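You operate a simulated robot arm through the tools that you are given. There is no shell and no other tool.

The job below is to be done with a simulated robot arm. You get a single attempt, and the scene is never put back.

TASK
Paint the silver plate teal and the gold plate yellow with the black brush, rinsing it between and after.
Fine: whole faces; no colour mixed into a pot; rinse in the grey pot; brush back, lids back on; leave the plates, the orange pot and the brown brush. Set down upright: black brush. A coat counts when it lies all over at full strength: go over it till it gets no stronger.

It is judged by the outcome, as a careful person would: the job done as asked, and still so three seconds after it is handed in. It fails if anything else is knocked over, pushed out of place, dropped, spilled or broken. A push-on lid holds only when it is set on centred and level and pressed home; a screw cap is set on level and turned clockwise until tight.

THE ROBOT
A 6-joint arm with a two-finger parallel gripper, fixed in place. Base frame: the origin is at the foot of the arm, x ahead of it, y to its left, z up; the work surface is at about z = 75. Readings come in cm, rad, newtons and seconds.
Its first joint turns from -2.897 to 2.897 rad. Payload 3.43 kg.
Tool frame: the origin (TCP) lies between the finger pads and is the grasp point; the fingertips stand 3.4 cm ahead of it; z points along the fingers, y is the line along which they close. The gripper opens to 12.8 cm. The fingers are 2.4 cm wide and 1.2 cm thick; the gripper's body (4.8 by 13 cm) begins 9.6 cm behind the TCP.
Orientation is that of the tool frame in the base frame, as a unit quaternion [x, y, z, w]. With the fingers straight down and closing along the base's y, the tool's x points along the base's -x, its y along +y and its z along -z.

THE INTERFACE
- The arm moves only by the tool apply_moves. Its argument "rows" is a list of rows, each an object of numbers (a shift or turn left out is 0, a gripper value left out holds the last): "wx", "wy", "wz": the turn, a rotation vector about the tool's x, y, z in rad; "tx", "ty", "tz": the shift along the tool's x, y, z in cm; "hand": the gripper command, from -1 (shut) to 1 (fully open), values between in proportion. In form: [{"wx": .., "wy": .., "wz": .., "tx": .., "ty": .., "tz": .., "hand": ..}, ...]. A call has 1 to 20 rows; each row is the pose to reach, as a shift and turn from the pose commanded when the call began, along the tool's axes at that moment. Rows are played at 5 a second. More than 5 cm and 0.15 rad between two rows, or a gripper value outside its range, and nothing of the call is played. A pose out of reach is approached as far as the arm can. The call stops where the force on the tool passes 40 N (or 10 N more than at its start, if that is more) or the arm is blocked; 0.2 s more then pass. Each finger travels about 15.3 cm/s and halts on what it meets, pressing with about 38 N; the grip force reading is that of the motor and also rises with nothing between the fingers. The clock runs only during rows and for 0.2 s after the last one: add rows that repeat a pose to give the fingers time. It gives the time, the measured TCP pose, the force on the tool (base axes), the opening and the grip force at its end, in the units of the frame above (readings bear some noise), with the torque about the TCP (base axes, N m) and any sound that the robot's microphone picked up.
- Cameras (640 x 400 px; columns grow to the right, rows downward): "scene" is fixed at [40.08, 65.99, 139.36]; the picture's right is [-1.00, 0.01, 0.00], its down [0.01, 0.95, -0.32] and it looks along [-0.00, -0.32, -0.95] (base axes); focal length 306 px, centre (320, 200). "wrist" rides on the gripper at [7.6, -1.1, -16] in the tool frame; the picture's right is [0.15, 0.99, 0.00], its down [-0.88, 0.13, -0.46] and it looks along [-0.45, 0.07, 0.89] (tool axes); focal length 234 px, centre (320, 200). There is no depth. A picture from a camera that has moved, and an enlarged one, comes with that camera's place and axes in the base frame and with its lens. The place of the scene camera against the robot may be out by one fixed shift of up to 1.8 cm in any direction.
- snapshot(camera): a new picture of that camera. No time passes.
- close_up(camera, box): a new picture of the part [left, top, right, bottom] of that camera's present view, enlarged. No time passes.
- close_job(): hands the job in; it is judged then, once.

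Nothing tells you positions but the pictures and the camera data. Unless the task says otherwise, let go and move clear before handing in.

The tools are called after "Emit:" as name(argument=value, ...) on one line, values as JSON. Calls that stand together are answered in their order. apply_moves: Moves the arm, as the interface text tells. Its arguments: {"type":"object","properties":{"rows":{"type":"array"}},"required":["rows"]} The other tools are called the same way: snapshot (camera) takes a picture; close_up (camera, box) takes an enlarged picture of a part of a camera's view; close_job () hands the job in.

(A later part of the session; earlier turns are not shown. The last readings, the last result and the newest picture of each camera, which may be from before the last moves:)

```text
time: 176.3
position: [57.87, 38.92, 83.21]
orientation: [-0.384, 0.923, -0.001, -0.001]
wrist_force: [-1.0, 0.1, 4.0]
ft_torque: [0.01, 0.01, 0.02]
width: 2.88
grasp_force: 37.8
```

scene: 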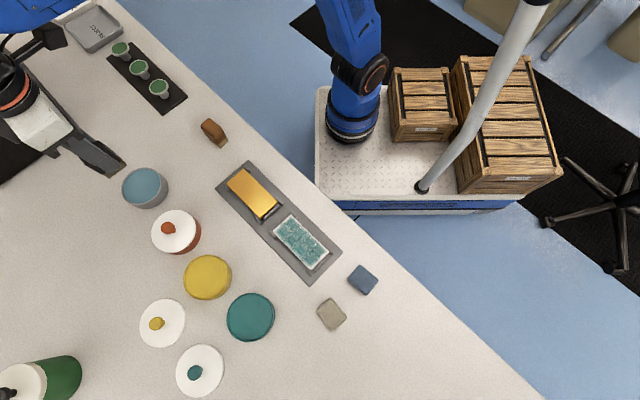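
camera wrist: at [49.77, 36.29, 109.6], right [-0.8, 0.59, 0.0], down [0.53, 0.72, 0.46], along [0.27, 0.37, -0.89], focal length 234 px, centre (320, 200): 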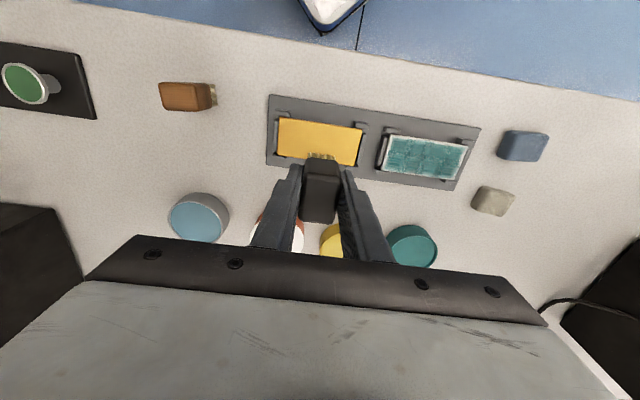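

Inspect again from the same pose.

Emit:
apply_moves(rows=[{"tz": -3.5, "hand": -1}, {"tx": -3.6, "ty": 2.5, "tz": -6.0}, {"tx": -7.3, "ty": 4.9, "tz": -8.1}, {"tx": -7.3, "ty": 4.9, "tz": -8.1}])

Emit:
close_up(camera="wrist", box=[270, 55, 390, 125])

Emit:
close_up(camera="scene", box=[215, 155, 345, 285])

```text
refused: row 2 steps farther than a row can; nothing moved
```

```text
5.33 times, centred on (330, 90) of wrist
camera zoom: at [53.31, 32.67, 99.1], right [-0.8, 0.59, 0.0], down [0.53, 0.72, 0.45], along [0.27, 0.37, -0.89], focal length 1249 px, centre (267, 787)
```

zoom: 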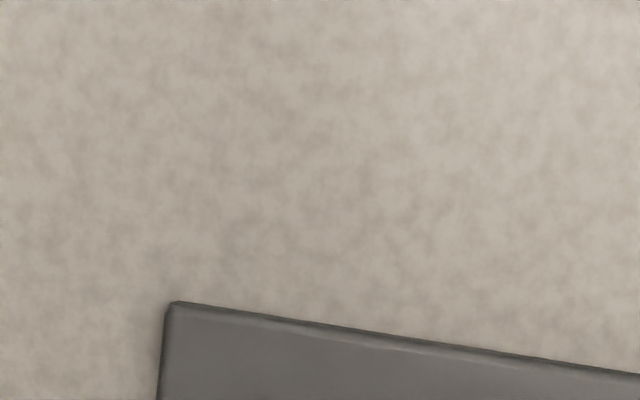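

```text
3.08 times, centred on (280, 220) of scene
camera zoom: at [40.08, 65.99, 139.36], right [-1.0, 0.01, 0.0], down [0.01, 0.95, -0.32], along [0.0, -0.32, -0.95], focal length 940 px, centre (443, 138)
```

zoom: 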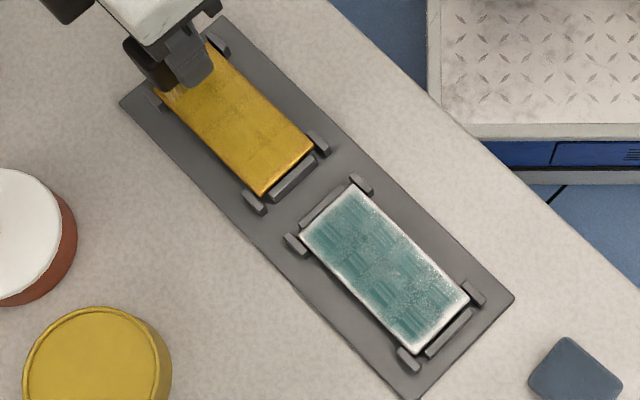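

That step was a bit too long, so nothing moved. I'll repeat it with smaller steps.

Emit:
apply_moves(rows=[{"tz": -3.5, "hand": -1}, {"tx": -2.4, "ty": 1.6, "tz": -6.0}, {"tx": -4.8, "ty": 3.2, "tz": -8.1}, {"tx": -7.3, "ty": 4.9, "tz": -8.1}, {"tx": -7.3, "ty": 4.9, "tz": -8.1}])

Emit:
close_up(camera="wrist", box=[270, 55, 390, 125])

Emit:
close_up(camera="scene", box=[215, 155, 345, 285])

```text
time: 177.5
position: [59.86, 47.58, 91.12]
orientation: [-0.383, 0.924, 0.0, -0.001]
wrist_force: [-0.4, 0.0, -1.1]
ft_torque: [0.0, 0.01, -0.04]
width: 2.89
grasp_force: 38.2
```

```text
5.33 times, centred on (330, 90) of wrist
camera zoom: at [55.2, 41.36, 107.05], right [-0.8, 0.59, 0.0], down [0.53, 0.72, 0.46], along [0.27, 0.37, -0.89], focal length 1249 px, centre (267, 787)
```

zoom: 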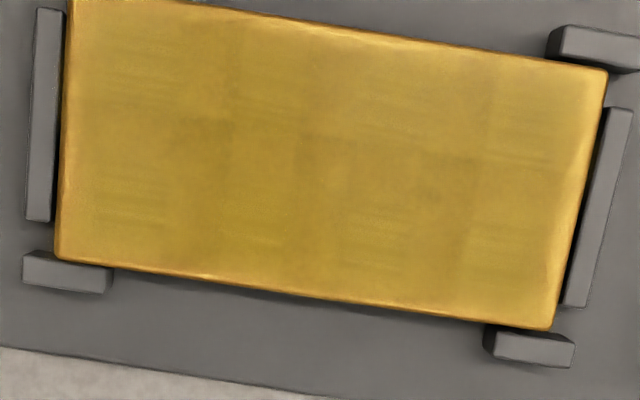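

```text
3.08 times, centred on (280, 220) of scene
camera zoom: at [40.08, 65.99, 139.36], right [-1.0, 0.01, 0.0], down [0.01, 0.95, -0.32], along [0.0, -0.32, -0.95], focal length 940 px, centre (443, 138)
```

zoom: 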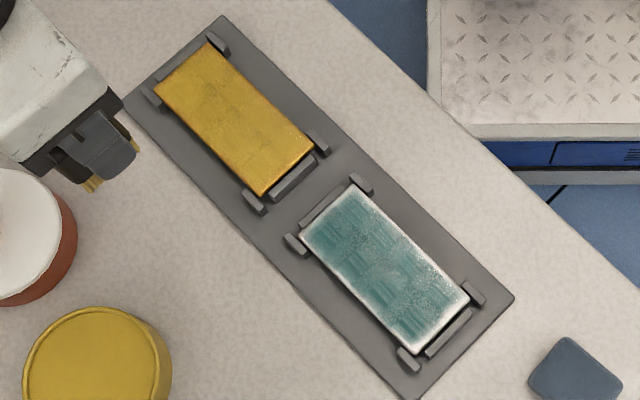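

The yellow may still be deepening slightly. As a test, I'll reload and scrub only the left half of the gold plate repeatedly, then compare the two halves.

Emit:
apply_moves(rows=[{"tx": -3.3, "ty": 2.2, "hand": -1}, {"tx": -6.6, "ty": 4.4}, {"tx": -9.8, "ty": 6.5}, {"tx": -9.8, "ty": 6.5, "tz": 3.5}, {"tx": -9.8, "ty": 6.5, "tz": 6.5}, {"tx": -9.8, "ty": 6.5, "tz": 7.3}, {"tx": -9.8, "ty": 6.5, "tz": 7.55}, {"tx": -9.8, "ty": 6.5, "tz": 7.64}, {"tx": -9.8, "ty": 6.5, "tz": 7.64}])

```text
time: 179.5
position: [61.91, 59.02, 83.66]
orientation: [-0.384, 0.924, 0.001, 0.0]
wrist_force: [4.1, 4.2, 17.7]
ft_torque: [0.2, -0.18, -0.01]
width: 2.89
grasp_force: 38.2
```

Emit:
apply_moves(rows=[{"tz": -0.02, "tx": 0.3, "hand": -1}, {"tz": -0.02, "tx": 0.3, "ty": 0.4}, {"tz": -0.02, "tx": -0.3, "ty": 0.4}, {"tz": -0.02, "tx": -0.3, "ty": -0.4}, {"tz": -0.02, "tx": 0.3, "ty": -0.4}, {"tz": -0.02}, {"tz": -0.02}, {"tz": -0.02}, {"tz": -1}, {"tz": -4}, {"tz": -6.5}, {"tx": 3.7, "ty": -2.3, "tz": -6.5}, {"tx": 7.4, "ty": -4.6, "tz": -6.5}, {"tx": 11.1, "ty": -6.9, "tz": -6.5}, {"tx": 14.8, "ty": -9.2, "tz": -6.5}, {"tx": 18.3, "ty": -11.4, "tz": -6.5}, {"tx": 18.3, "ty": -11.4, "tz": -6.5}])

Emit:
close_up(camera="wrist", box=[240, 90, 440, 215])

```text
time: 183.1
position: [57.06, 37.97, 90.08]
orientation: [-0.384, 0.924, 0.001, 0.0]
wrist_force: [-0.5, -0.3, -1.0]
ft_torque: [-0.01, 0.01, -0.01]
width: 2.87
grasp_force: 37.9
```

```text
3.20 times, centred on (340, 152) of wrist
camera zoom: at [52.5, 31.77, 106.05], right [-0.8, 0.59, 0.0], down [0.53, 0.72, 0.46], along [0.27, 0.37, -0.89], focal length 749 px, centre (256, 352)
```

zoom: 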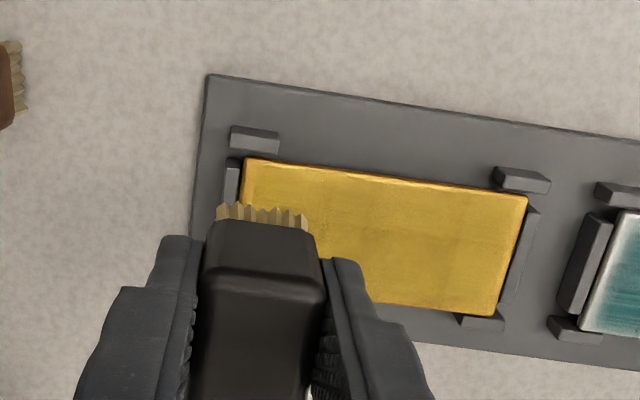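

Emit:
apply_moves(rows=[{"tz": 4, "hand": -1}, {"tz": 6.2}, {"tz": 6.8}, {"tz": 6.98}, {"tz": 6.98}])

```text
time: 184.3
position: [57.15, 38.2, 83.21]
orientation: [-0.384, 0.924, 0.001, 0.0]
wrist_force: [-0.6, -1.0, 9.1]
ft_torque: [0.01, -0.01, 0.01]
width: 2.88
grasp_force: 37.8
```

Emit:
apply_moves(rows=[{"ty": 1.0, "hand": -1}, {"ty": 2.0}, {"ty": 3.0}, {"ty": 4.0}, {"ty": 3.0}, {"ty": 2.0}, {"ty": 1.0}, {"ty": 0}, {"ty": 1.0}, {"ty": 2.0}, {"ty": 3.0}, {"ty": 4.0}, {"ty": 3.0}, {"ty": 2.0}, {"ty": 1.0}, {"ty": 0}, {"tx": -0.8, "ty": 0}, {"tx": -0.8, "ty": 0}])

```text
time: 188.1
position: [57.58, 38.53, 83.19]
orientation: [-0.383, 0.924, 0.001, 0.001]
wrist_force: [-3.2, -5.9, 17.4]
ft_torque: [-0.23, 0.22, 0.05]
width: 2.87
grasp_force: 37.9
```

Emit:
apply_moves(rows=[{"tx": -0.8, "tz": -0.02, "hand": -1}, {"tx": -1.6, "tz": -0.02}, {"tx": -1.6, "ty": 1.0, "tz": -0.02}, {"tx": -1.6, "ty": 2.0, "tz": -0.02}, {"tx": -1.6, "ty": 3.0, "tz": -0.02}, {"tx": -1.6, "ty": 4.0, "tz": -0.02}, {"tx": -1.6, "ty": 3.0, "tz": -0.02}, {"tx": -1.6, "ty": 2.0, "tz": -0.02}, {"tx": -1.6, "ty": 1.0, "tz": -0.02}, {"tx": -1.6, "ty": 0, "tz": -0.02}, {"tx": -1.6, "ty": 1.0, "tz": -0.02}, {"tx": -1.6, "ty": 2.0, "tz": -0.02}, {"tx": -1.6, "ty": 3.0, "tz": -0.02}, {"tx": -1.6, "ty": 4.0, "tz": -0.02}, {"tx": -1.6, "ty": 3.0, "tz": -0.02}, {"tx": -1.6, "ty": 2.0, "tz": -0.02}, {"tx": -1.6, "ty": 1.0, "tz": -0.02}, {"tx": -1.6, "ty": 0, "tz": -0.02}])

```text
time: 191.9
position: [58.7, 39.83, 83.12]
orientation: [-0.384, 0.923, 0.001, 0.0]
wrist_force: [-5.7, 6.4, 25.7]
ft_torque: [0.27, 0.49, -0.04]
width: 2.89
grasp_force: 37.7
```

Emit:
apply_moves(rows=[{"tz": -3.5, "hand": -1}, {"tx": -2.0, "ty": 1.6, "tz": -6.0}, {"tx": -4.0, "ty": 3.2, "tz": -8.1}, {"tx": -6.1, "ty": 4.9, "tz": -8.1}, {"tx": -6.1, "ty": 4.9, "tz": -8.1}])

Emit:
close_up(camera="wrist", box=[270, 55, 390, 125])

Emit:
close_up(camera="scene", box=[215, 155, 345, 285])

Emit:
close_up(camera="scene", box=[220, 160, 290, 230])

```text
time: 193.1
position: [59.67, 47.5, 91.1]
orientation: [-0.384, 0.923, 0.001, 0.0]
wrist_force: [-0.8, 0.5, -0.5]
ft_torque: [0.0, -0.01, 0.02]
width: 2.89
grasp_force: 38.4
```

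```text
5.33 times, centred on (330, 90) of wrist
camera zoom: at [55.01, 41.3, 107.16], right [-0.8, 0.59, 0.0], down [0.53, 0.72, 0.46], along [0.27, 0.37, -0.89], focal length 1249 px, centre (267, 787)
```

zoom: 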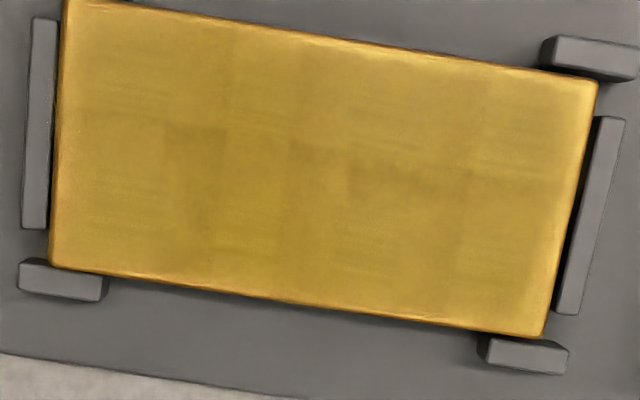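

```text
3.08 times, centred on (280, 220) of scene
camera zoom: at [40.08, 65.99, 139.36], right [-1.0, 0.01, 0.0], down [0.01, 0.95, -0.32], along [0.0, -0.32, -0.95], focal length 940 px, centre (443, 138)
```

zoom: 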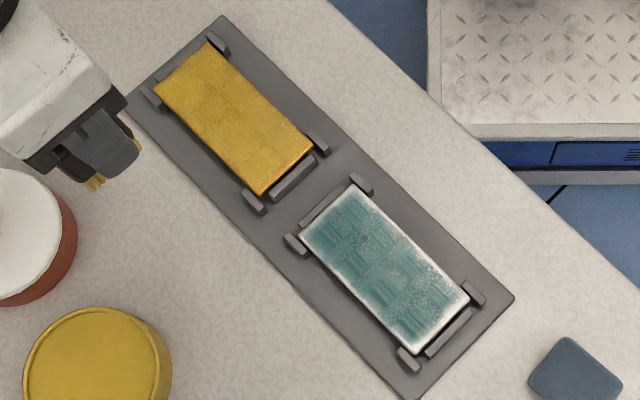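

```text
5.71 times, centred on (255, 195) of scene
camera zoom: at [40.08, 65.99, 139.36], right [-1.0, 0.01, 0.0], down [0.01, 0.95, -0.32], along [0.0, -0.32, -0.95], focal length 1746 px, centre (691, 229)
```

zoom: 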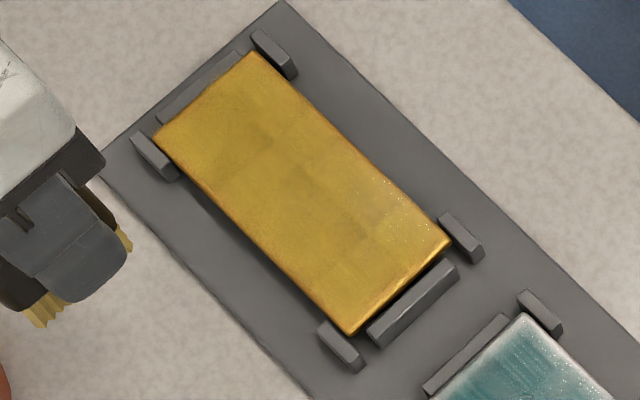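

Both halves match, so the yellow is saturated too. Now the final rinse in the grey pot.

Emit:
apply_moves(rows=[{"tz": -2, "hand": -1}, {"tx": -1.5, "ty": -3.4, "tz": -2}, {"tx": -3.0, "ty": -6.8, "tz": -2}, {"tx": -4.6, "ty": -10.2, "tz": -2}, {"tx": -6.1, "ty": -13.6, "tz": -2}, {"tx": -7.67, "ty": -17.1, "tz": -2}, {"tx": -7.67, "ty": -17.1, "tz": -2}])

Emit:
close_up(camera="wrist", box=[240, 90, 400, 230])

```text
time: 194.7
position: [77.16, 41.01, 93.28]
orientation: [-0.384, 0.923, 0.001, -0.001]
wrist_force: [-0.4, -0.6, -1.1]
ft_torque: [0.02, -0.01, 0.0]
width: 2.88
grasp_force: 38.0
```

```text
2.86 times, centred on (320, 160) of wrist
camera zoom: at [72.57, 34.76, 109.2], right [-0.8, 0.59, 0.0], down [0.53, 0.72, 0.46], along [0.27, 0.37, -0.89], focal length 669 px, centre (320, 314)
```

zoom: 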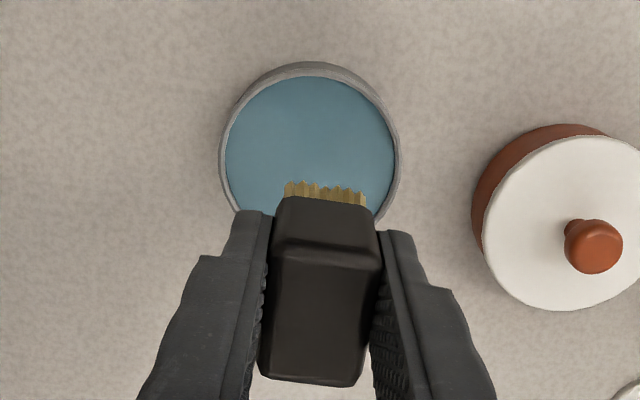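

Emit:
apply_moves(rows=[{"tz": 3, "hand": -1}, {"tz": 7}, {"tz": 8.8}, {"tz": 9.3}, {"tz": 9.5}, {"tz": 9.5}])

```text
time: 196.1
position: [77.12, 40.94, 83.68]
orientation: [-0.383, 0.924, 0.002, 0.0]
wrist_force: [0.6, 0.7, 4.2]
ft_torque: [0.03, -0.06, 0.0]
width: 2.89
grasp_force: 38.3
```

Emit:
apply_moves(rows=[{"tz": 0.03, "tx": 0.4, "hand": -1}, {"tz": 0.03, "tx": 0.4, "ty": 0.5}, {"tz": 0.03, "tx": -0.4, "ty": 0.5}, {"tz": 0.03, "tx": -0.4, "ty": -0.5}, {"tz": 0.03, "tx": 0.4, "ty": -0.5}, {"tz": 0.03, "tx": 0.4, "ty": 0.5}, {"tz": 0.03, "tx": -0.4, "ty": 0.5}, {"tz": 0.03, "tx": -0.4, "ty": -0.5}, {"tz": 0.03, "tx": 0.4, "ty": -0.5}, {"tz": 0.03, "tx": 0.4, "ty": 0.5}, {"tz": 0.03, "tx": -0.4, "ty": 0.5}, {"tz": 0.03, "tx": -0.4, "ty": -0.5}, {"tz": 0.03, "tx": 0.4, "ty": -0.5}, {"tz": 0.03, "tx": 0.4, "ty": 0.5}, {"tz": 0.03, "tx": -0.4, "ty": 0.5}, {"tz": 0.03, "tx": -0.4, "ty": -0.5}, {"tz": 0.03}, {"tz": 0.03}])

Emit:
close_up(camera="wrist", box=[260, 110, 380, 210])

```text
time: 199.9
position: [77.08, 40.95, 83.74]
orientation: [-0.383, 0.924, -0.001, 0.001]
wrist_force: [4.5, 0.6, 11.5]
ft_torque: [0.08, -0.24, -0.01]
width: 2.87
grasp_force: 38.3
```

```text
4.00 times, centred on (320, 160) of wrist
camera zoom: at [72.47, 34.73, 99.6], right [-0.8, 0.59, 0.0], down [0.53, 0.72, 0.46], along [0.27, 0.37, -0.89], focal length 937 px, centre (320, 360)
```

zoom: 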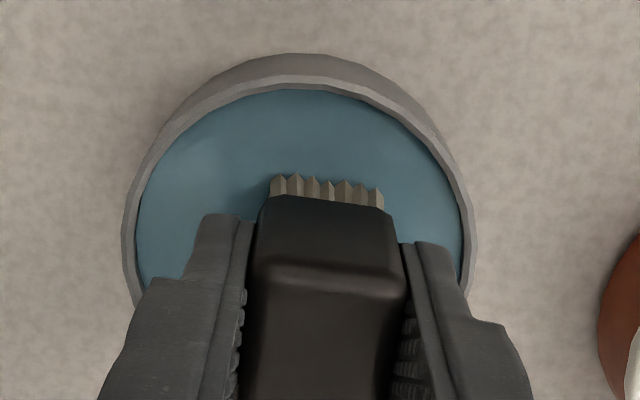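

The bristles look clean. One more round of swirling for certainty, then lift.

Emit:
apply_moves(rows=[{"tx": 0.4, "hand": -1}, {"tx": 0.4, "ty": 0.5}, {"tx": -0.4, "ty": 0.5}, {"tx": -0.4, "ty": -0.5}, {"tx": 0.4, "ty": -0.5}, {"tx": 0.4, "ty": 0.5}, {"tx": -0.4, "ty": 0.5}, {"tx": -0.4, "ty": -0.5}, {"tx": 0.4, "ty": -0.5}, {"tx": 0.4, "ty": 0.5}, {"tx": 0}, {"tx": 0}, {"tz": -1}, {"tz": -5}, {"tz": -9.5}, {"tz": -9.5}])

Emit:
close_up(camera="wrist", box=[260, 110, 380, 210])

Emit:
snapshot(camera="scene")

Emit:
snapshot(camera="wrist")

```text
time: 203.3
position: [77.27, 40.9, 93.3]
orientation: [-0.383, 0.924, 0.001, 0.0]
wrist_force: [0.6, -0.1, -1.1]
ft_torque: [-0.01, 0.01, -0.04]
width: 2.88
grasp_force: 37.7
```

```text
4.00 times, centred on (320, 160) of wrist
camera zoom: at [72.74, 34.67, 109.26], right [-0.8, 0.59, 0.0], down [0.53, 0.72, 0.46], along [0.27, 0.37, -0.89], focal length 937 px, centre (320, 360)
```

zoom: 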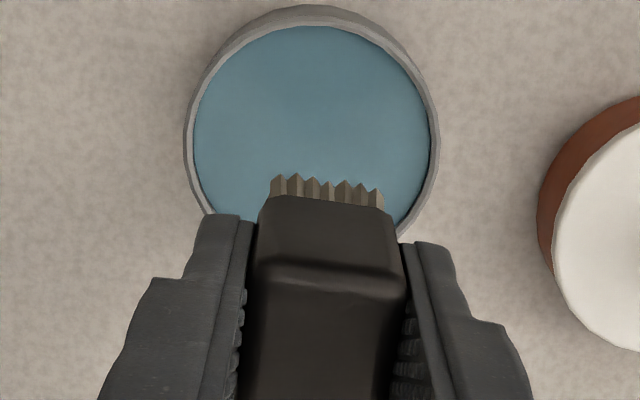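

```text
taken
```

scene: 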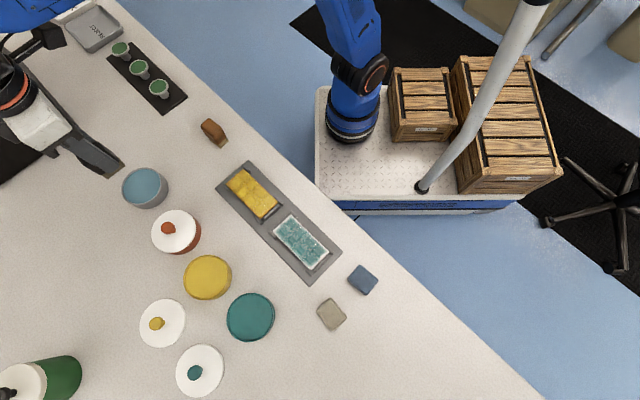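

```text
taken
camera wrist: at [72.74, 34.67, 109.26], right [-0.8, 0.59, 0.0], down [0.53, 0.72, 0.46], along [0.27, 0.37, -0.89], focal length 234 px, centre (320, 200)
```

wrist: 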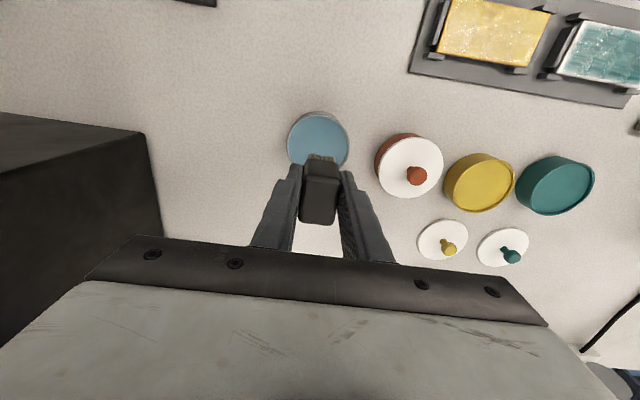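

The brush is clean. With the arm clear, I'll check both plates once more in the scene view before putting the brush back.

Emit:
close_up(camera="scene", box=[220, 160, 340, 280])

Emit:
close_up(camera="wrist", box=[410, 0, 640, 110])

```text
3.33 times, centred on (280, 220) of scene
camera zoom: at [40.08, 65.99, 139.36], right [-1.0, 0.01, 0.0], down [0.01, 0.95, -0.32], along [0.0, -0.32, -0.95], focal length 1019 px, centre (453, 133)
```

zoom: 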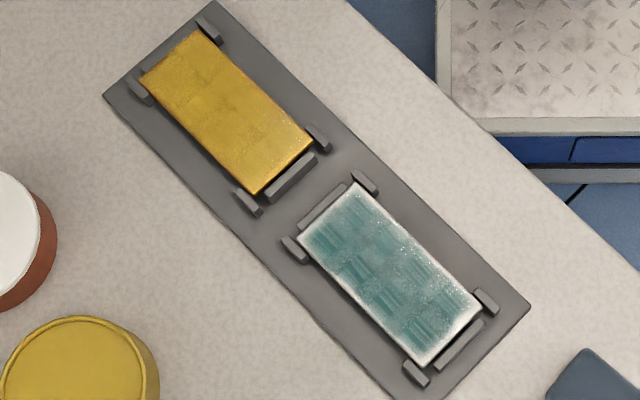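

```text
2.78 times, centred on (525, 55) of wrist
camera zoom: at [72.74, 34.67, 109.26], right [-0.8, 0.59, 0.0], down [0.53, 0.72, 0.46], along [0.27, 0.37, -0.89], focal length 652 px, centre (-250, 604)
```

zoom: 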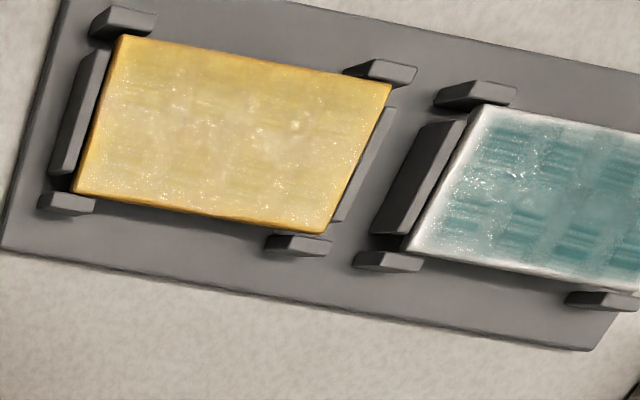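

Both coats look even and glossy. Now I'll return the black brush to its original spot at (75.4,28.3) with its original heading.

Emit:
apply_moves(rows=[{"tx": 2.6, "ty": -1.9, "wz": -0.04, "hand": -1}, {"tx": 5.1, "ty": -3.8, "wz": -0.08}, {"tx": 7.7, "ty": -5.7, "wz": -0.12}, {"tx": 10.23, "ty": -7.63, "wz": -0.157}, {"tx": 10.23, "ty": -7.63, "wz": -0.157}])

Emit:
snapshot(camera="wrist")

Emit:
close_up(camera="scene", box=[100, 60, 240, 180])

```text
time: 204.5
position: [75.28, 28.37, 93.47]
orientation: [-0.455, 0.891, 0.0, -0.001]
wrist_force: [0.2, 0.0, -1.7]
ft_torque: [-0.02, 0.02, -0.01]
width: 2.88
grasp_force: 37.5
```

```text
taken
camera wrist: at [71.74, 21.44, 109.37], right [-0.89, 0.46, 0.0], down [0.41, 0.79, 0.46], along [0.21, 0.4, -0.89], focal length 234 px, centre (320, 200)
```

wrist: 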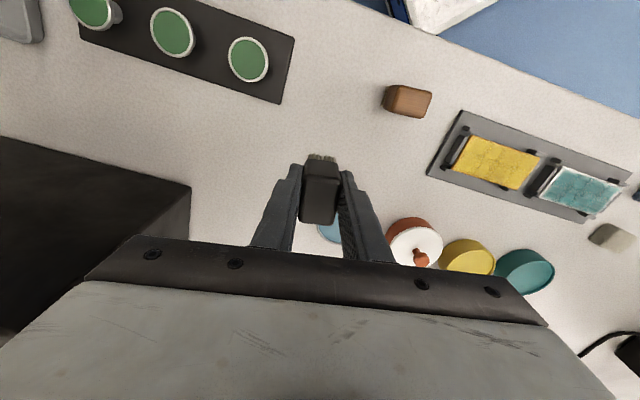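

```text
3.33 times, centred on (170, 120) of scene
camera zoom: at [40.08, 65.99, 139.36], right [-1.0, 0.01, 0.0], down [0.01, 0.95, -0.32], along [0.0, -0.32, -0.95], focal length 1019 px, centre (820, 467)
```

zoom: 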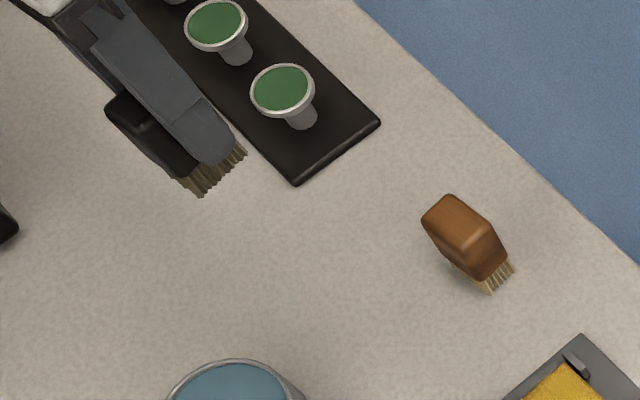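

Now lower towards the table, stopping short to feel for contact.

Emit:
apply_moves(rows=[{"tz": 4, "hand": -1}, {"tz": 8}, {"tz": 10.5}, {"tz": 11.7}, {"tz": 12.2}, {"tz": 12.2}])

```text
time: 205.9
position: [75.24, 28.29, 80.99]
orientation: [-0.455, 0.891, 0.0, 0.0]
wrist_force: [-0.5, -0.5, -0.5]
ft_torque: [-0.01, -0.01, 0.01]
width: 2.86
grasp_force: 37.9
```

Emit:
apply_moves(rows=[{"tz": 0.1, "hand": -1}, {"tz": 0.2}, {"tz": 0.25}, {"tz": 0.25}])

```text
time: 206.9
position: [75.29, 28.24, 80.56]
orientation: [-0.455, 0.89, 0.002, 0.0]
wrist_force: [0.5, 0.4, -0.4]
ft_torque: [-0.02, 0.01, -0.01]
width: 2.89
grasp_force: 38.3
```

Emit:
apply_moves(rows=[{"tz": 0.08, "hand": -1}, {"tz": 0.15}, {"tz": 0.15}])

```text
time: 207.7
position: [75.28, 28.17, 80.57]
orientation: [-0.455, 0.891, 0.0, 0.001]
wrist_force: [-1.0, 0.9, 8.6]
ft_torque: [0.01, 0.04, 0.0]
width: 2.9
grasp_force: 37.9
```

The bristles rest on the table (8.6 N). Release, then rise straight up.

Emit:
apply_moves(rows=[{"tz": -0.03, "hand": -1}, {"tz": -0.03, "hand": -0.45}, {"tz": -0.03, "hand": -0.3}, {"tz": -0.03, "hand": -0.1}, {"tz": -0.03, "hand": -0.1}, {"tz": -0.03, "hand": -0.1}])

Emit:
close_up(camera="wrist", box=[240, 110, 400, 240])

Emit:
close_up(camera="scene", box=[110, 90, 210, 170])

```text
time: 209.1
position: [75.24, 28.19, 80.6]
orientation: [-0.454, 0.891, 0.001, 0.0]
wrist_force: [-0.1, -0.2, -0.2]
ft_torque: [-0.02, -0.03, 0.03]
width: 5.77
grasp_force: 0.1
```

```text
3.08 times, centred on (320, 175) of wrist
camera zoom: at [71.73, 21.42, 96.5], right [-0.89, 0.46, 0.0], down [0.41, 0.79, 0.46], along [0.21, 0.4, -0.89], focal length 720 px, centre (320, 277)
```

zoom: 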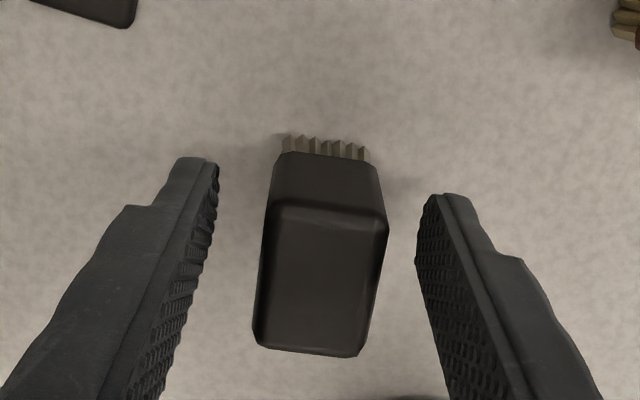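

```text
5.00 times, centred on (160, 130) of scene
camera zoom: at [40.08, 65.99, 139.36], right [-1.0, 0.01, 0.0], down [0.01, 0.95, -0.32], along [0.0, -0.32, -0.95], focal length 1528 px, centre (1120, 550)
```

zoom: 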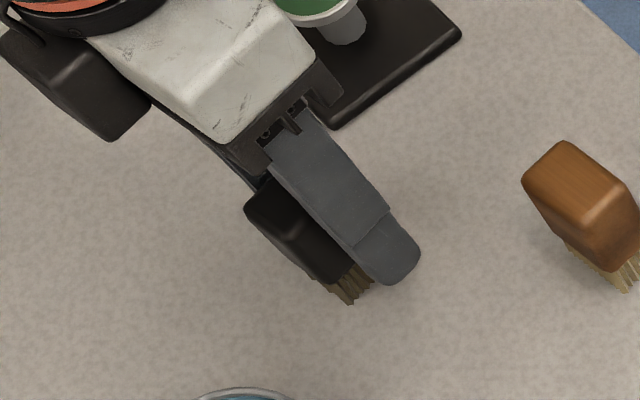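

The brush stands upright on its spot. I'll rise straight up and check.

Emit:
apply_moves(rows=[{"tz": -3, "hand": -0.1}, {"tz": -7}, {"tz": -11}, {"tz": -15}, {"tz": -15}])

Emit:
snapshot(camera="wrist")

Emit:
close_up(camera="wrist", box=[260, 100, 380, 220])

```text
time: 210.3
position: [75.55, 28.06, 95.58]
orientation: [-0.455, 0.891, 0.001, -0.001]
wrist_force: [-0.1, -0.8, -0.1]
ft_torque: [-0.01, 0.0, 0.03]
width: 5.75
grasp_force: 0.0
```

```text
taken
camera wrist: at [71.88, 21.23, 111.51], right [-0.89, 0.46, 0.0], down [0.41, 0.79, 0.46], along [0.21, 0.4, -0.89], focal length 234 px, centre (320, 200)
```

wrist: 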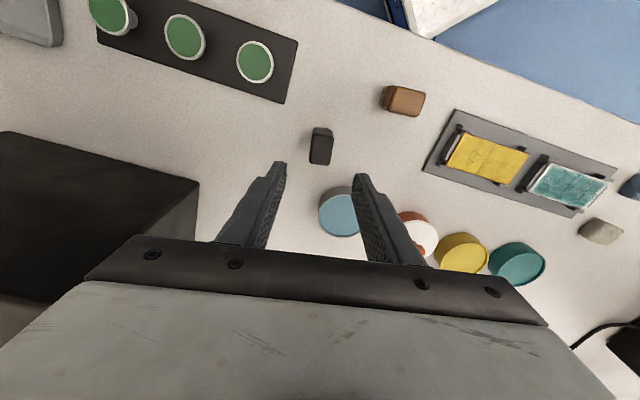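

```text
3.33 times, centred on (320, 160) of wrist
camera zoom: at [71.88, 21.23, 111.51], right [-0.89, 0.46, 0.0], down [0.41, 0.79, 0.46], along [0.21, 0.4, -0.89], focal length 781 px, centre (320, 333)
```

zoom: 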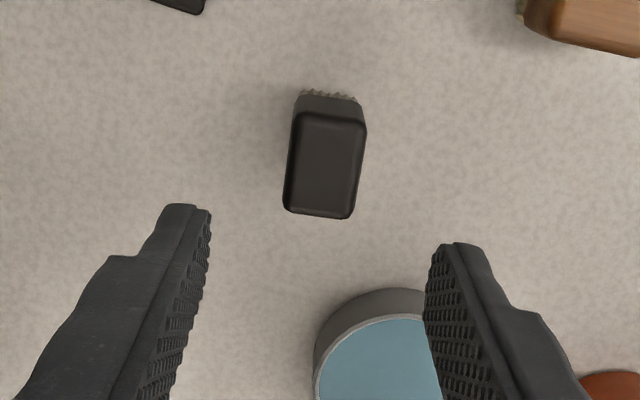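

The brush is standing back at its spot. Now for the lids: I'll travel towards the yellow lid near (69.5,67.8) and look.

Emit:
apply_moves(rows=[{"tx": -2.82, "ty": 3.07, "wz": 0.017, "hand": 0.2}, {"tx": -5.64, "ty": 6.13, "wz": 0.035}, {"tx": -8.45, "ty": 9.2, "wz": 0.052}, {"tx": -11.27, "ty": 12.26, "wz": 0.07}, {"tx": -14.09, "ty": 15.33, "wz": 0.087}, {"tx": -16.91, "ty": 18.39, "wz": 0.105}, {"tx": -19.72, "ty": 21.46, "wz": 0.122}, {"tx": -22.54, "ty": 24.52, "wz": 0.14}, {"tx": -25.36, "ty": 27.59, "wz": 0.157}, {"tx": -25.36, "ty": 27.59, "wz": 0.157}])

Emit:
snapshot(camera="wrist")

Emit:
close_up(camera="wrist", box=[240, 80, 440, 220])

```text
time: 212.5
position: [67.9, 64.96, 95.5]
orientation: [-0.384, 0.924, 0.001, 0.0]
wrist_force: [0.6, 0.5, -0.7]
ft_torque: [-0.01, 0.01, 0.02]
width: 7.68
grasp_force: 0.1
```

```text
taken
camera wrist: at [63.25, 58.78, 111.37], right [-0.8, 0.59, 0.0], down [0.53, 0.72, 0.46], along [0.27, 0.37, -0.89], focal length 234 px, centre (320, 200)
```

wrist: 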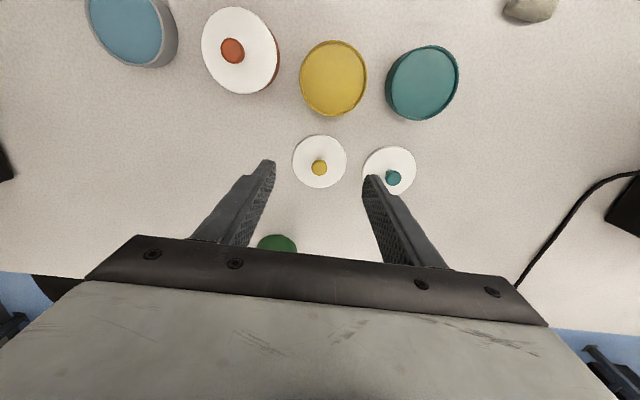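

```text
2.86 times, centred on (340, 150) of wrist
camera zoom: at [63.25, 58.78, 111.37], right [-0.8, 0.59, 0.0], down [0.53, 0.72, 0.46], along [0.27, 0.37, -0.89], focal length 669 px, centre (263, 343)
```

zoom: 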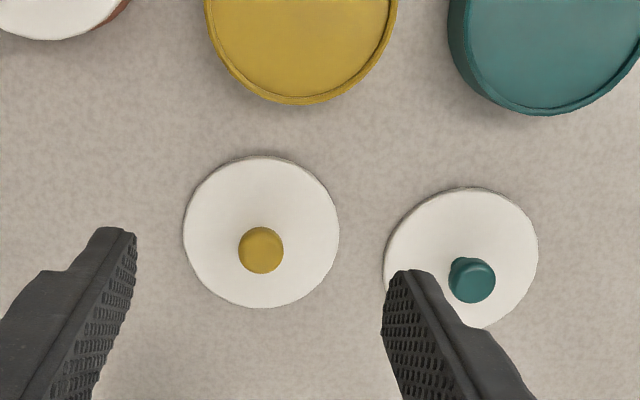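

Both lids are visible: yellow lid's knob at about (70.05,67.9) with its top at z≈78.8, teal lid's knob near (62.1,75.8). I'll position above the yellow knob and descend part way.

Emit:
apply_moves(rows=[{"tx": -2, "ty": 0.3, "tz": 3, "hand": -0.2}, {"tx": -3.6, "ty": 0.57, "tz": 6}, {"tx": -3.6, "ty": 0.57, "tz": 9}, {"tx": -3.6, "ty": 0.57, "tz": 10.5}, {"tx": -3.6, "ty": 0.57, "tz": 10.5}])

Emit:
close_up(camera="wrist", box=[220, 90, 420, 240])

```text
time: 213.7
position: [70.04, 67.83, 85.06]
orientation: [-0.383, 0.924, 0.001, 0.0]
wrist_force: [0.1, 0.3, -0.2]
ft_torque: [0.0, -0.01, 0.0]
width: 5.11
grasp_force: 0.0
```

```text
2.67 times, centred on (320, 165) of wrist
camera zoom: at [65.43, 61.62, 100.96], right [-0.8, 0.59, 0.0], down [0.53, 0.72, 0.46], along [0.27, 0.37, -0.89], focal length 624 px, centre (320, 293)
```

zoom: 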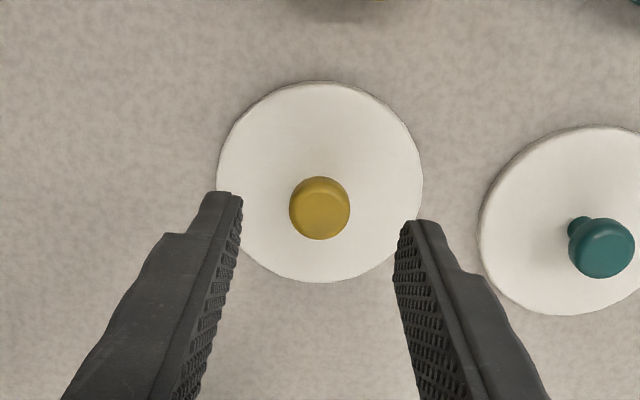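

The knob is centred between the fingers. Descend and grip the yellow knob.

Emit:
apply_moves(rows=[{"tx": -0.1, "tz": 2, "hand": -0.2}, {"tx": -0.1, "tz": 3.8}, {"tx": -0.1, "tz": 4.6}, {"tx": -0.1, "tz": 4.7}, {"tx": -0.1, "tz": 4.7}])

Emit:
close_up(camera="wrist", box=[220, 110, 420, 260])

```text
time: 214.9
position: [70.11, 68.12, 80.44]
orientation: [-0.384, 0.923, 0.001, -0.001]
wrist_force: [0.2, -0.1, 0.5]
ft_torque: [0.0, 0.03, 0.0]
width: 5.13
grasp_force: 0.0
```

```text
2.67 times, centred on (320, 185) of wrist
camera zoom: at [65.5, 61.82, 96.33], right [-0.8, 0.59, 0.0], down [0.53, 0.72, 0.46], along [0.27, 0.37, -0.89], focal length 624 px, centre (320, 240)
```

zoom: 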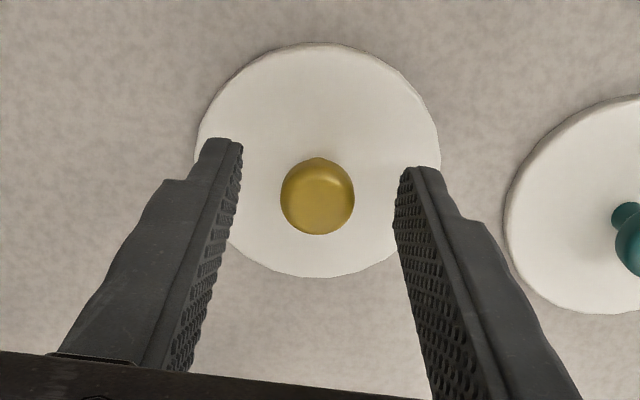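

Aligned. Close on the knob.

Emit:
apply_moves(rows=[{"hand": -0.5}, {"hand": -0.6}, {"hand": -1}, {"hand": -1}, {"hand": -1}, {"hand": -1}])

Emit:
close_up(camera="wrist", box=[220, 110, 420, 260])

```text
time: 216.3
position: [69.99, 68.0, 80.43]
orientation: [-0.383, 0.924, 0.0, -0.001]
wrist_force: [0.1, 0.5, 0.5]
ft_torque: [0.0, -0.01, 0.01]
width: 2.12
grasp_force: 38.3
```

```text
2.67 times, centred on (320, 185) of wrist
camera zoom: at [65.49, 61.82, 96.34], right [-0.8, 0.59, 0.0], down [0.53, 0.72, 0.46], along [0.27, 0.37, -0.89], focal length 624 px, centre (320, 240)
```

zoom: 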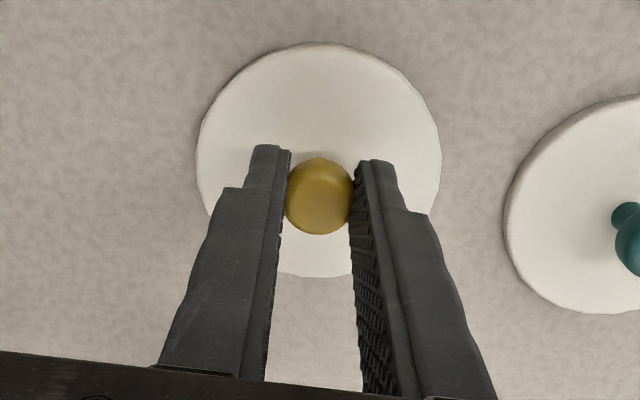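

Gripped (width 2.1). Lift the lid and check it hangs level.

Emit:
apply_moves(rows=[{"tz": -0.5, "hand": -1}, {"tz": -2}, {"tz": -5}, {"tz": -9}, {"tz": -12}, {"tz": -12}])

Emit:
snapshot(camera="wrist")

Emit:
snapshot(camera="scene")

```text
time: 217.7
position: [69.88, 68.17, 92.58]
orientation: [-0.383, 0.924, 0.0, -0.001]
wrist_force: [0.1, -1.0, 0.1]
ft_torque: [0.01, 0.0, 0.02]
width: 2.07
grasp_force: 38.1
```

```text
taken
camera wrist: at [65.31, 61.88, 108.44], right [-0.8, 0.59, 0.0], down [0.53, 0.72, 0.46], along [0.27, 0.37, -0.89], focal length 234 px, centre (320, 200)
```

wrist: 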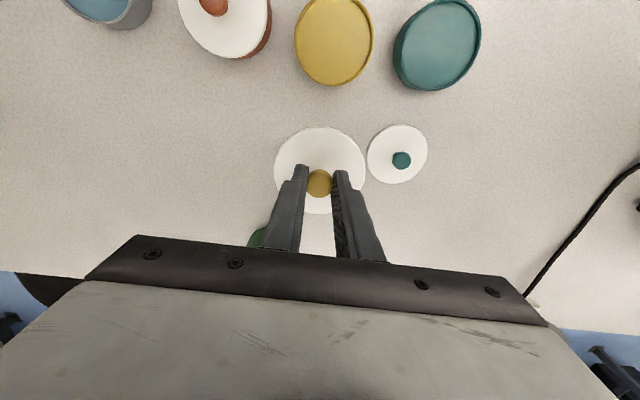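

```text
taken
```

scene: 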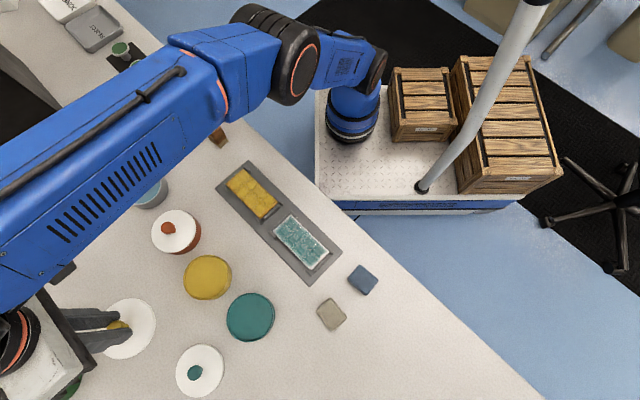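

The lid is up and level. I'll measure its offset from the tool and the yellow pot's centre precisely in close-ups.

Emit:
close_up(camera="wrist", box=[250, 110, 390, 230])

Emit:
close_up(camera="wrist", box=[270, 0, 400, 100])

```text
3.33 times, centred on (320, 170) of wrist
camera zoom: at [65.31, 61.88, 108.44], right [-0.8, 0.59, 0.0], down [0.53, 0.72, 0.46], along [0.27, 0.37, -0.89], focal length 781 px, centre (320, 300)
```

zoom: 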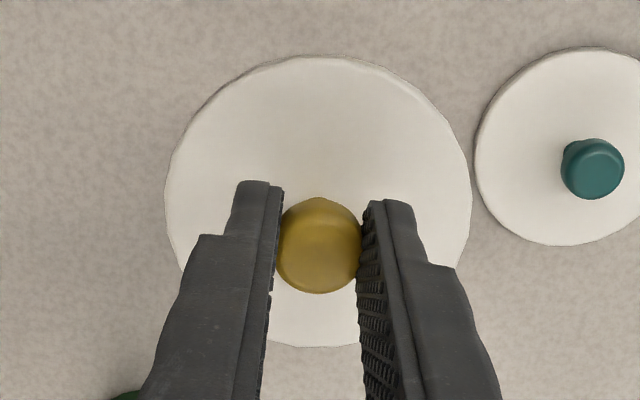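

```text
4.00 times, centred on (335, 50) of wrist
camera zoom: at [65.31, 61.88, 108.44], right [-0.8, 0.59, 0.0], down [0.53, 0.72, 0.46], along [0.27, 0.37, -0.89], focal length 937 px, centre (260, 800)
```

zoom: 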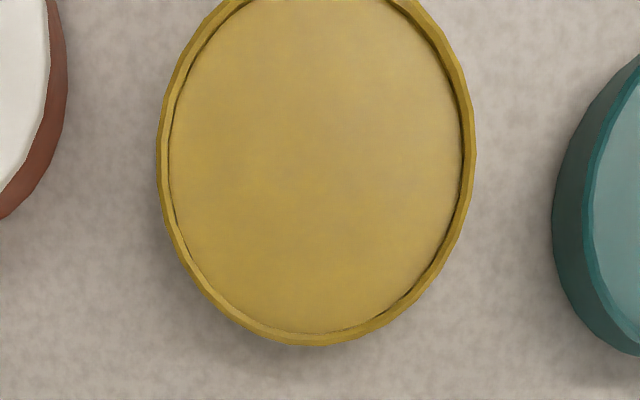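

The lid hangs centred (about −0.2 cm along the tool's x), and the yellow pot's centre is 11.5 cm away along it. I'll carry the lid over the pot.

Emit:
apply_moves(rows=[{"tx": 3.9, "ty": -0.05, "hand": -1}, {"tx": 7.8, "ty": -0.1}, {"tx": 11.67, "ty": -0.16}, {"tx": 11.67, "ty": -0.16}, {"tx": 11.67, "ty": -0.16, "tz": 3}, {"tx": 11.67, "ty": -0.16, "tz": 5.5}, {"tx": 11.67, "ty": -0.16, "tz": 5.5}])

Emit:
close_up(camera="wrist", box=[230, 90, 410, 250])

Emit:
close_up(camera="scene", box=[150, 220, 290, 340])

```text
time: 219.3
position: [61.99, 59.54, 86.97]
orientation: [-0.384, 0.923, 0.001, 0.0]
wrist_force: [1.2, -0.3, 0.2]
ft_torque: [0.02, 0.01, 0.0]
width: 2.1
grasp_force: 38.4
```

```text
2.50 times, centred on (320, 170) of wrist
camera zoom: at [57.34, 53.31, 102.85], right [-0.8, 0.59, 0.0], down [0.53, 0.72, 0.46], along [0.27, 0.37, -0.89], focal length 585 px, centre (320, 275)
```

zoom: 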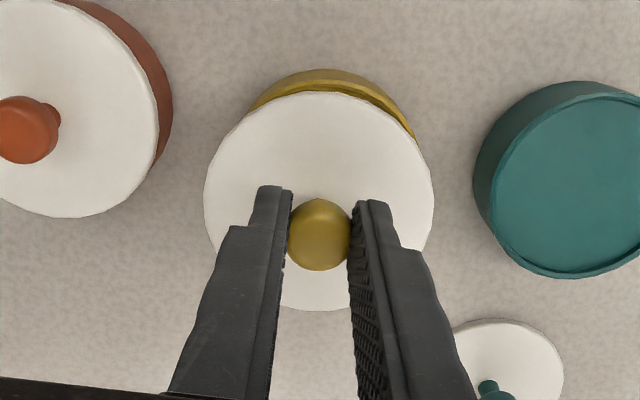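

```text
3.33 times, centred on (220, 280) of scene
camera zoom: at [40.08, 65.99, 139.36], right [-1.0, 0.01, 0.0], down [0.01, 0.95, -0.32], along [0.0, -0.32, -0.95], focal length 1019 px, centre (653, -67)
```

zoom: 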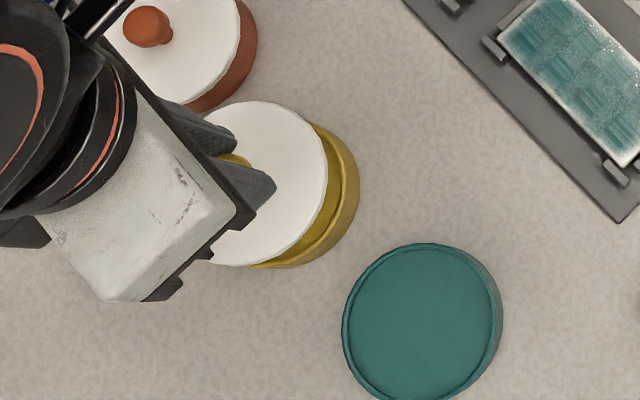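

I'll zoom in closely at the crescent of pot visible behind the lid to judge the centring.

Emit:
close_up(camera="wrist", box=[270, 105, 380, 185])

```text
5.00 times, centred on (325, 145) of wrist
camera zoom: at [57.34, 53.31, 102.85], right [-0.8, 0.59, 0.0], down [0.53, 0.72, 0.46], along [0.27, 0.37, -0.89], focal length 1171 px, centre (295, 475)
```

zoom: 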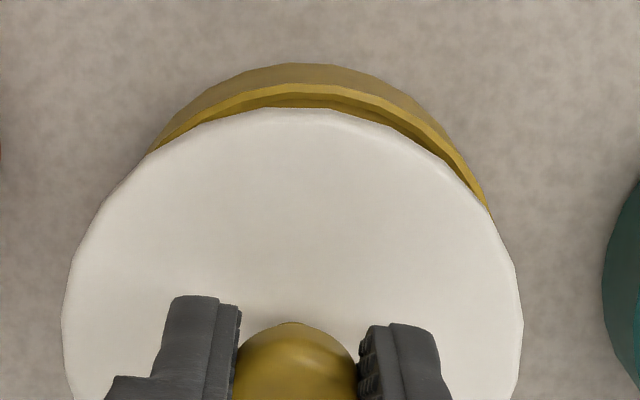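

The pot is about 0.26 cm right and 0.18 cm further than the lid. I'll correct and lower closer, then check again.

Emit:
apply_moves(rows=[{"tx": -0.18, "ty": 0.26, "tz": 1, "hand": -1}, {"tx": -0.18, "ty": 0.26, "tz": 2}, {"tx": -0.18, "ty": 0.26, "tz": 2.6}, {"tx": -0.18, "ty": 0.26, "tz": 2.6}])

Emit:
close_up(camera="wrist", box=[270, 105, 380, 185])

Emit:
close_up(camera="scene", box=[160, 230, 260, 310])

```text
time: 220.3
position: [61.89, 59.84, 84.39]
orientation: [-0.384, 0.923, 0.001, 0.0]
wrist_force: [0.7, 0.0, 0.3]
ft_torque: [0.02, -0.02, -0.01]
width: 2.1
grasp_force: 37.6
```

```text
5.00 times, centred on (325, 145) of wrist
camera zoom: at [57.31, 53.67, 100.28], right [-0.8, 0.59, 0.0], down [0.53, 0.72, 0.46], along [0.27, 0.37, -0.89], focal length 1171 px, centre (295, 475)
```

zoom: 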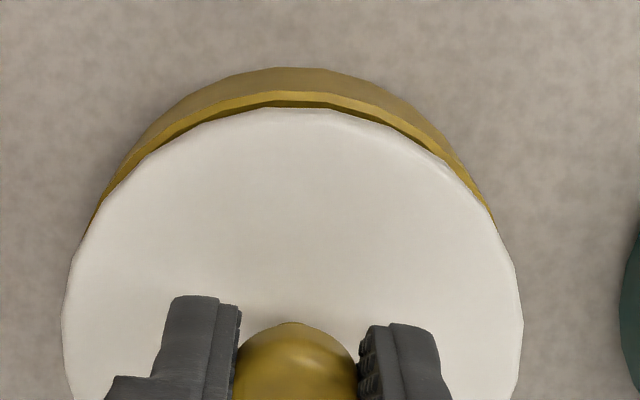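

```text
5.00 times, centred on (210, 270) of scene
camera zoom: at [40.08, 65.99, 139.36], right [-1.0, 0.01, 0.0], down [0.01, 0.95, -0.32], along [0.0, -0.32, -0.95], focal length 1528 px, centre (870, -150)
```

zoom: 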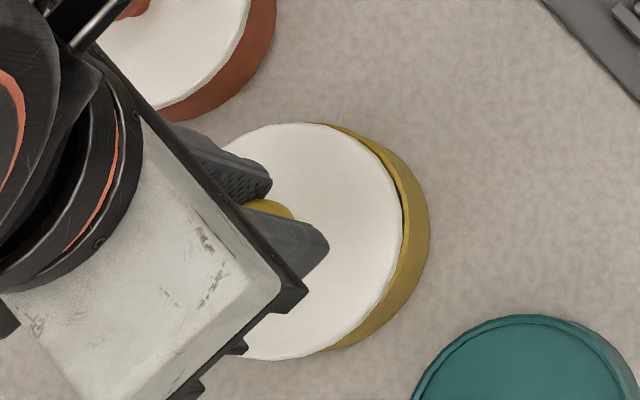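

The lid now sits symmetric over the pot. I'll lower it gently until it touches.

Emit:
apply_moves(rows=[{"tx": 0.05, "tz": 0.2, "hand": -1}, {"tx": 0.05, "tz": 0.4}, {"tx": 0.05, "tz": 0.5}, {"tx": 0.05, "tz": 0.5}])

```text
time: 221.3
position: [61.92, 59.82, 83.93]
orientation: [-0.384, 0.923, 0.001, 0.0]
wrist_force: [-0.6, 0.1, -0.6]
ft_torque: [-0.01, -0.03, -0.03]
width: 2.08
grasp_force: 38.0
```

Emit:
apply_moves(rows=[{"tz": 0.08, "hand": -1}, {"tz": 0.16}, {"tz": 0.16}])

```text
time: 222.1
position: [61.78, 59.87, 83.79]
orientation: [-0.384, 0.923, 0.002, 0.001]
wrist_force: [2.3, 1.3, 15.3]
ft_torque: [0.09, -0.09, 0.03]
width: 2.1
grasp_force: 38.2
```

Contact on the rim (15 N). Press down a little more in small steps and watch for it to seat.

Emit:
apply_moves(rows=[{"tz": 0.06, "hand": -1}, {"tz": 0.06}])

```text
time: 222.7
position: [61.73, 59.92, 83.8]
orientation: [-0.384, 0.923, 0.001, 0.001]
wrist_force: [8.5, 8.4, 30.0]
ft_torque: [0.47, -0.39, 0.03]
width: 2.09
grasp_force: 38.0
```

There's a side force pushing towards the tool's −x, hinting at a slight offset. I'll ease up, shift 0.15 cm that way and press again.

Emit:
apply_moves(rows=[{"tz": -0.15, "hand": -1}, {"tz": -0.15, "tx": -0.15}, {"tz": -0.15, "tx": -0.15}])

```text
time: 223.5
position: [61.75, 59.96, 83.69]
orientation: [-0.384, 0.923, 0.0, -0.001]
wrist_force: [-4.0, -7.7, 18.4]
ft_torque: [-0.24, 0.17, 0.01]
width: 2.09
grasp_force: 37.6
```

Emit:
close_up(camera="wrist", box=[250, 105, 390, 225])

Emit:
close_up(camera="scene", box=[160, 230, 260, 310])

```text
3.33 times, centred on (320, 165) of wrist
camera zoom: at [57.22, 53.71, 99.67], right [-0.8, 0.59, 0.0], down [0.53, 0.72, 0.45], along [0.27, 0.37, -0.89], focal length 781 px, centre (320, 317)
```

zoom: 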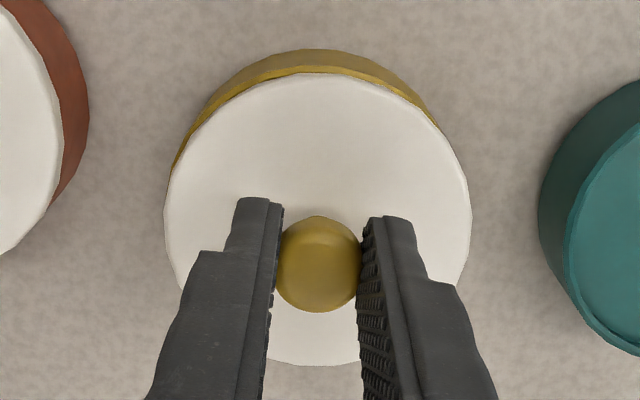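

```text
5.00 times, centred on (210, 270) of scene
camera zoom: at [40.08, 65.99, 139.36], right [-1.0, 0.01, 0.0], down [0.01, 0.95, -0.32], along [0.0, -0.32, -0.95], focal length 1528 px, centre (870, -150)
```

zoom: 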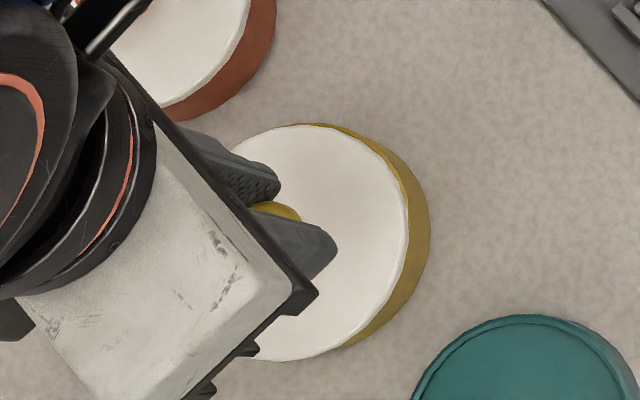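

It looks well centred. I'll press down further in small steps.

Emit:
apply_moves(rows=[{"tz": 0.08, "tx": 0.05, "hand": -1}, {"tz": 0.14, "tx": 0.05}, {"tz": 0.14, "tx": 0.05}])

```text
time: 224.3
position: [61.79, 59.9, 83.79]
orientation: [-0.383, 0.924, 0.001, 0.0]
wrist_force: [-2.5, -10.5, 27.2]
ft_torque: [-0.28, 0.09, -0.08]
width: 2.11
grasp_force: 37.9
```

Emit:
apply_moves(rows=[{"tz": 0.06, "hand": -1}, {"tz": 0.06}])

```text
time: 224.9
position: [61.79, 59.99, 83.87]
orientation: [-0.384, 0.923, 0.0, 0.0]
wrist_force: [2.1, -8.9, 33.7]
ft_torque: [-0.1, -0.23, -0.01]
width: 2.1
grasp_force: 38.6
```

Emit:
apply_moves(rows=[{"tz": 0.05, "hand": -1}, {"tz": 0.05}])

```text
time: 225.5
position: [61.82, 59.88, 83.63]
orientation: [-0.383, 0.924, 0.002, 0.0]
wrist_force: [6.4, -1.8, 38.7]
ft_torque: [0.09, -0.32, -0.04]
width: 2.08
grasp_force: 38.0
```

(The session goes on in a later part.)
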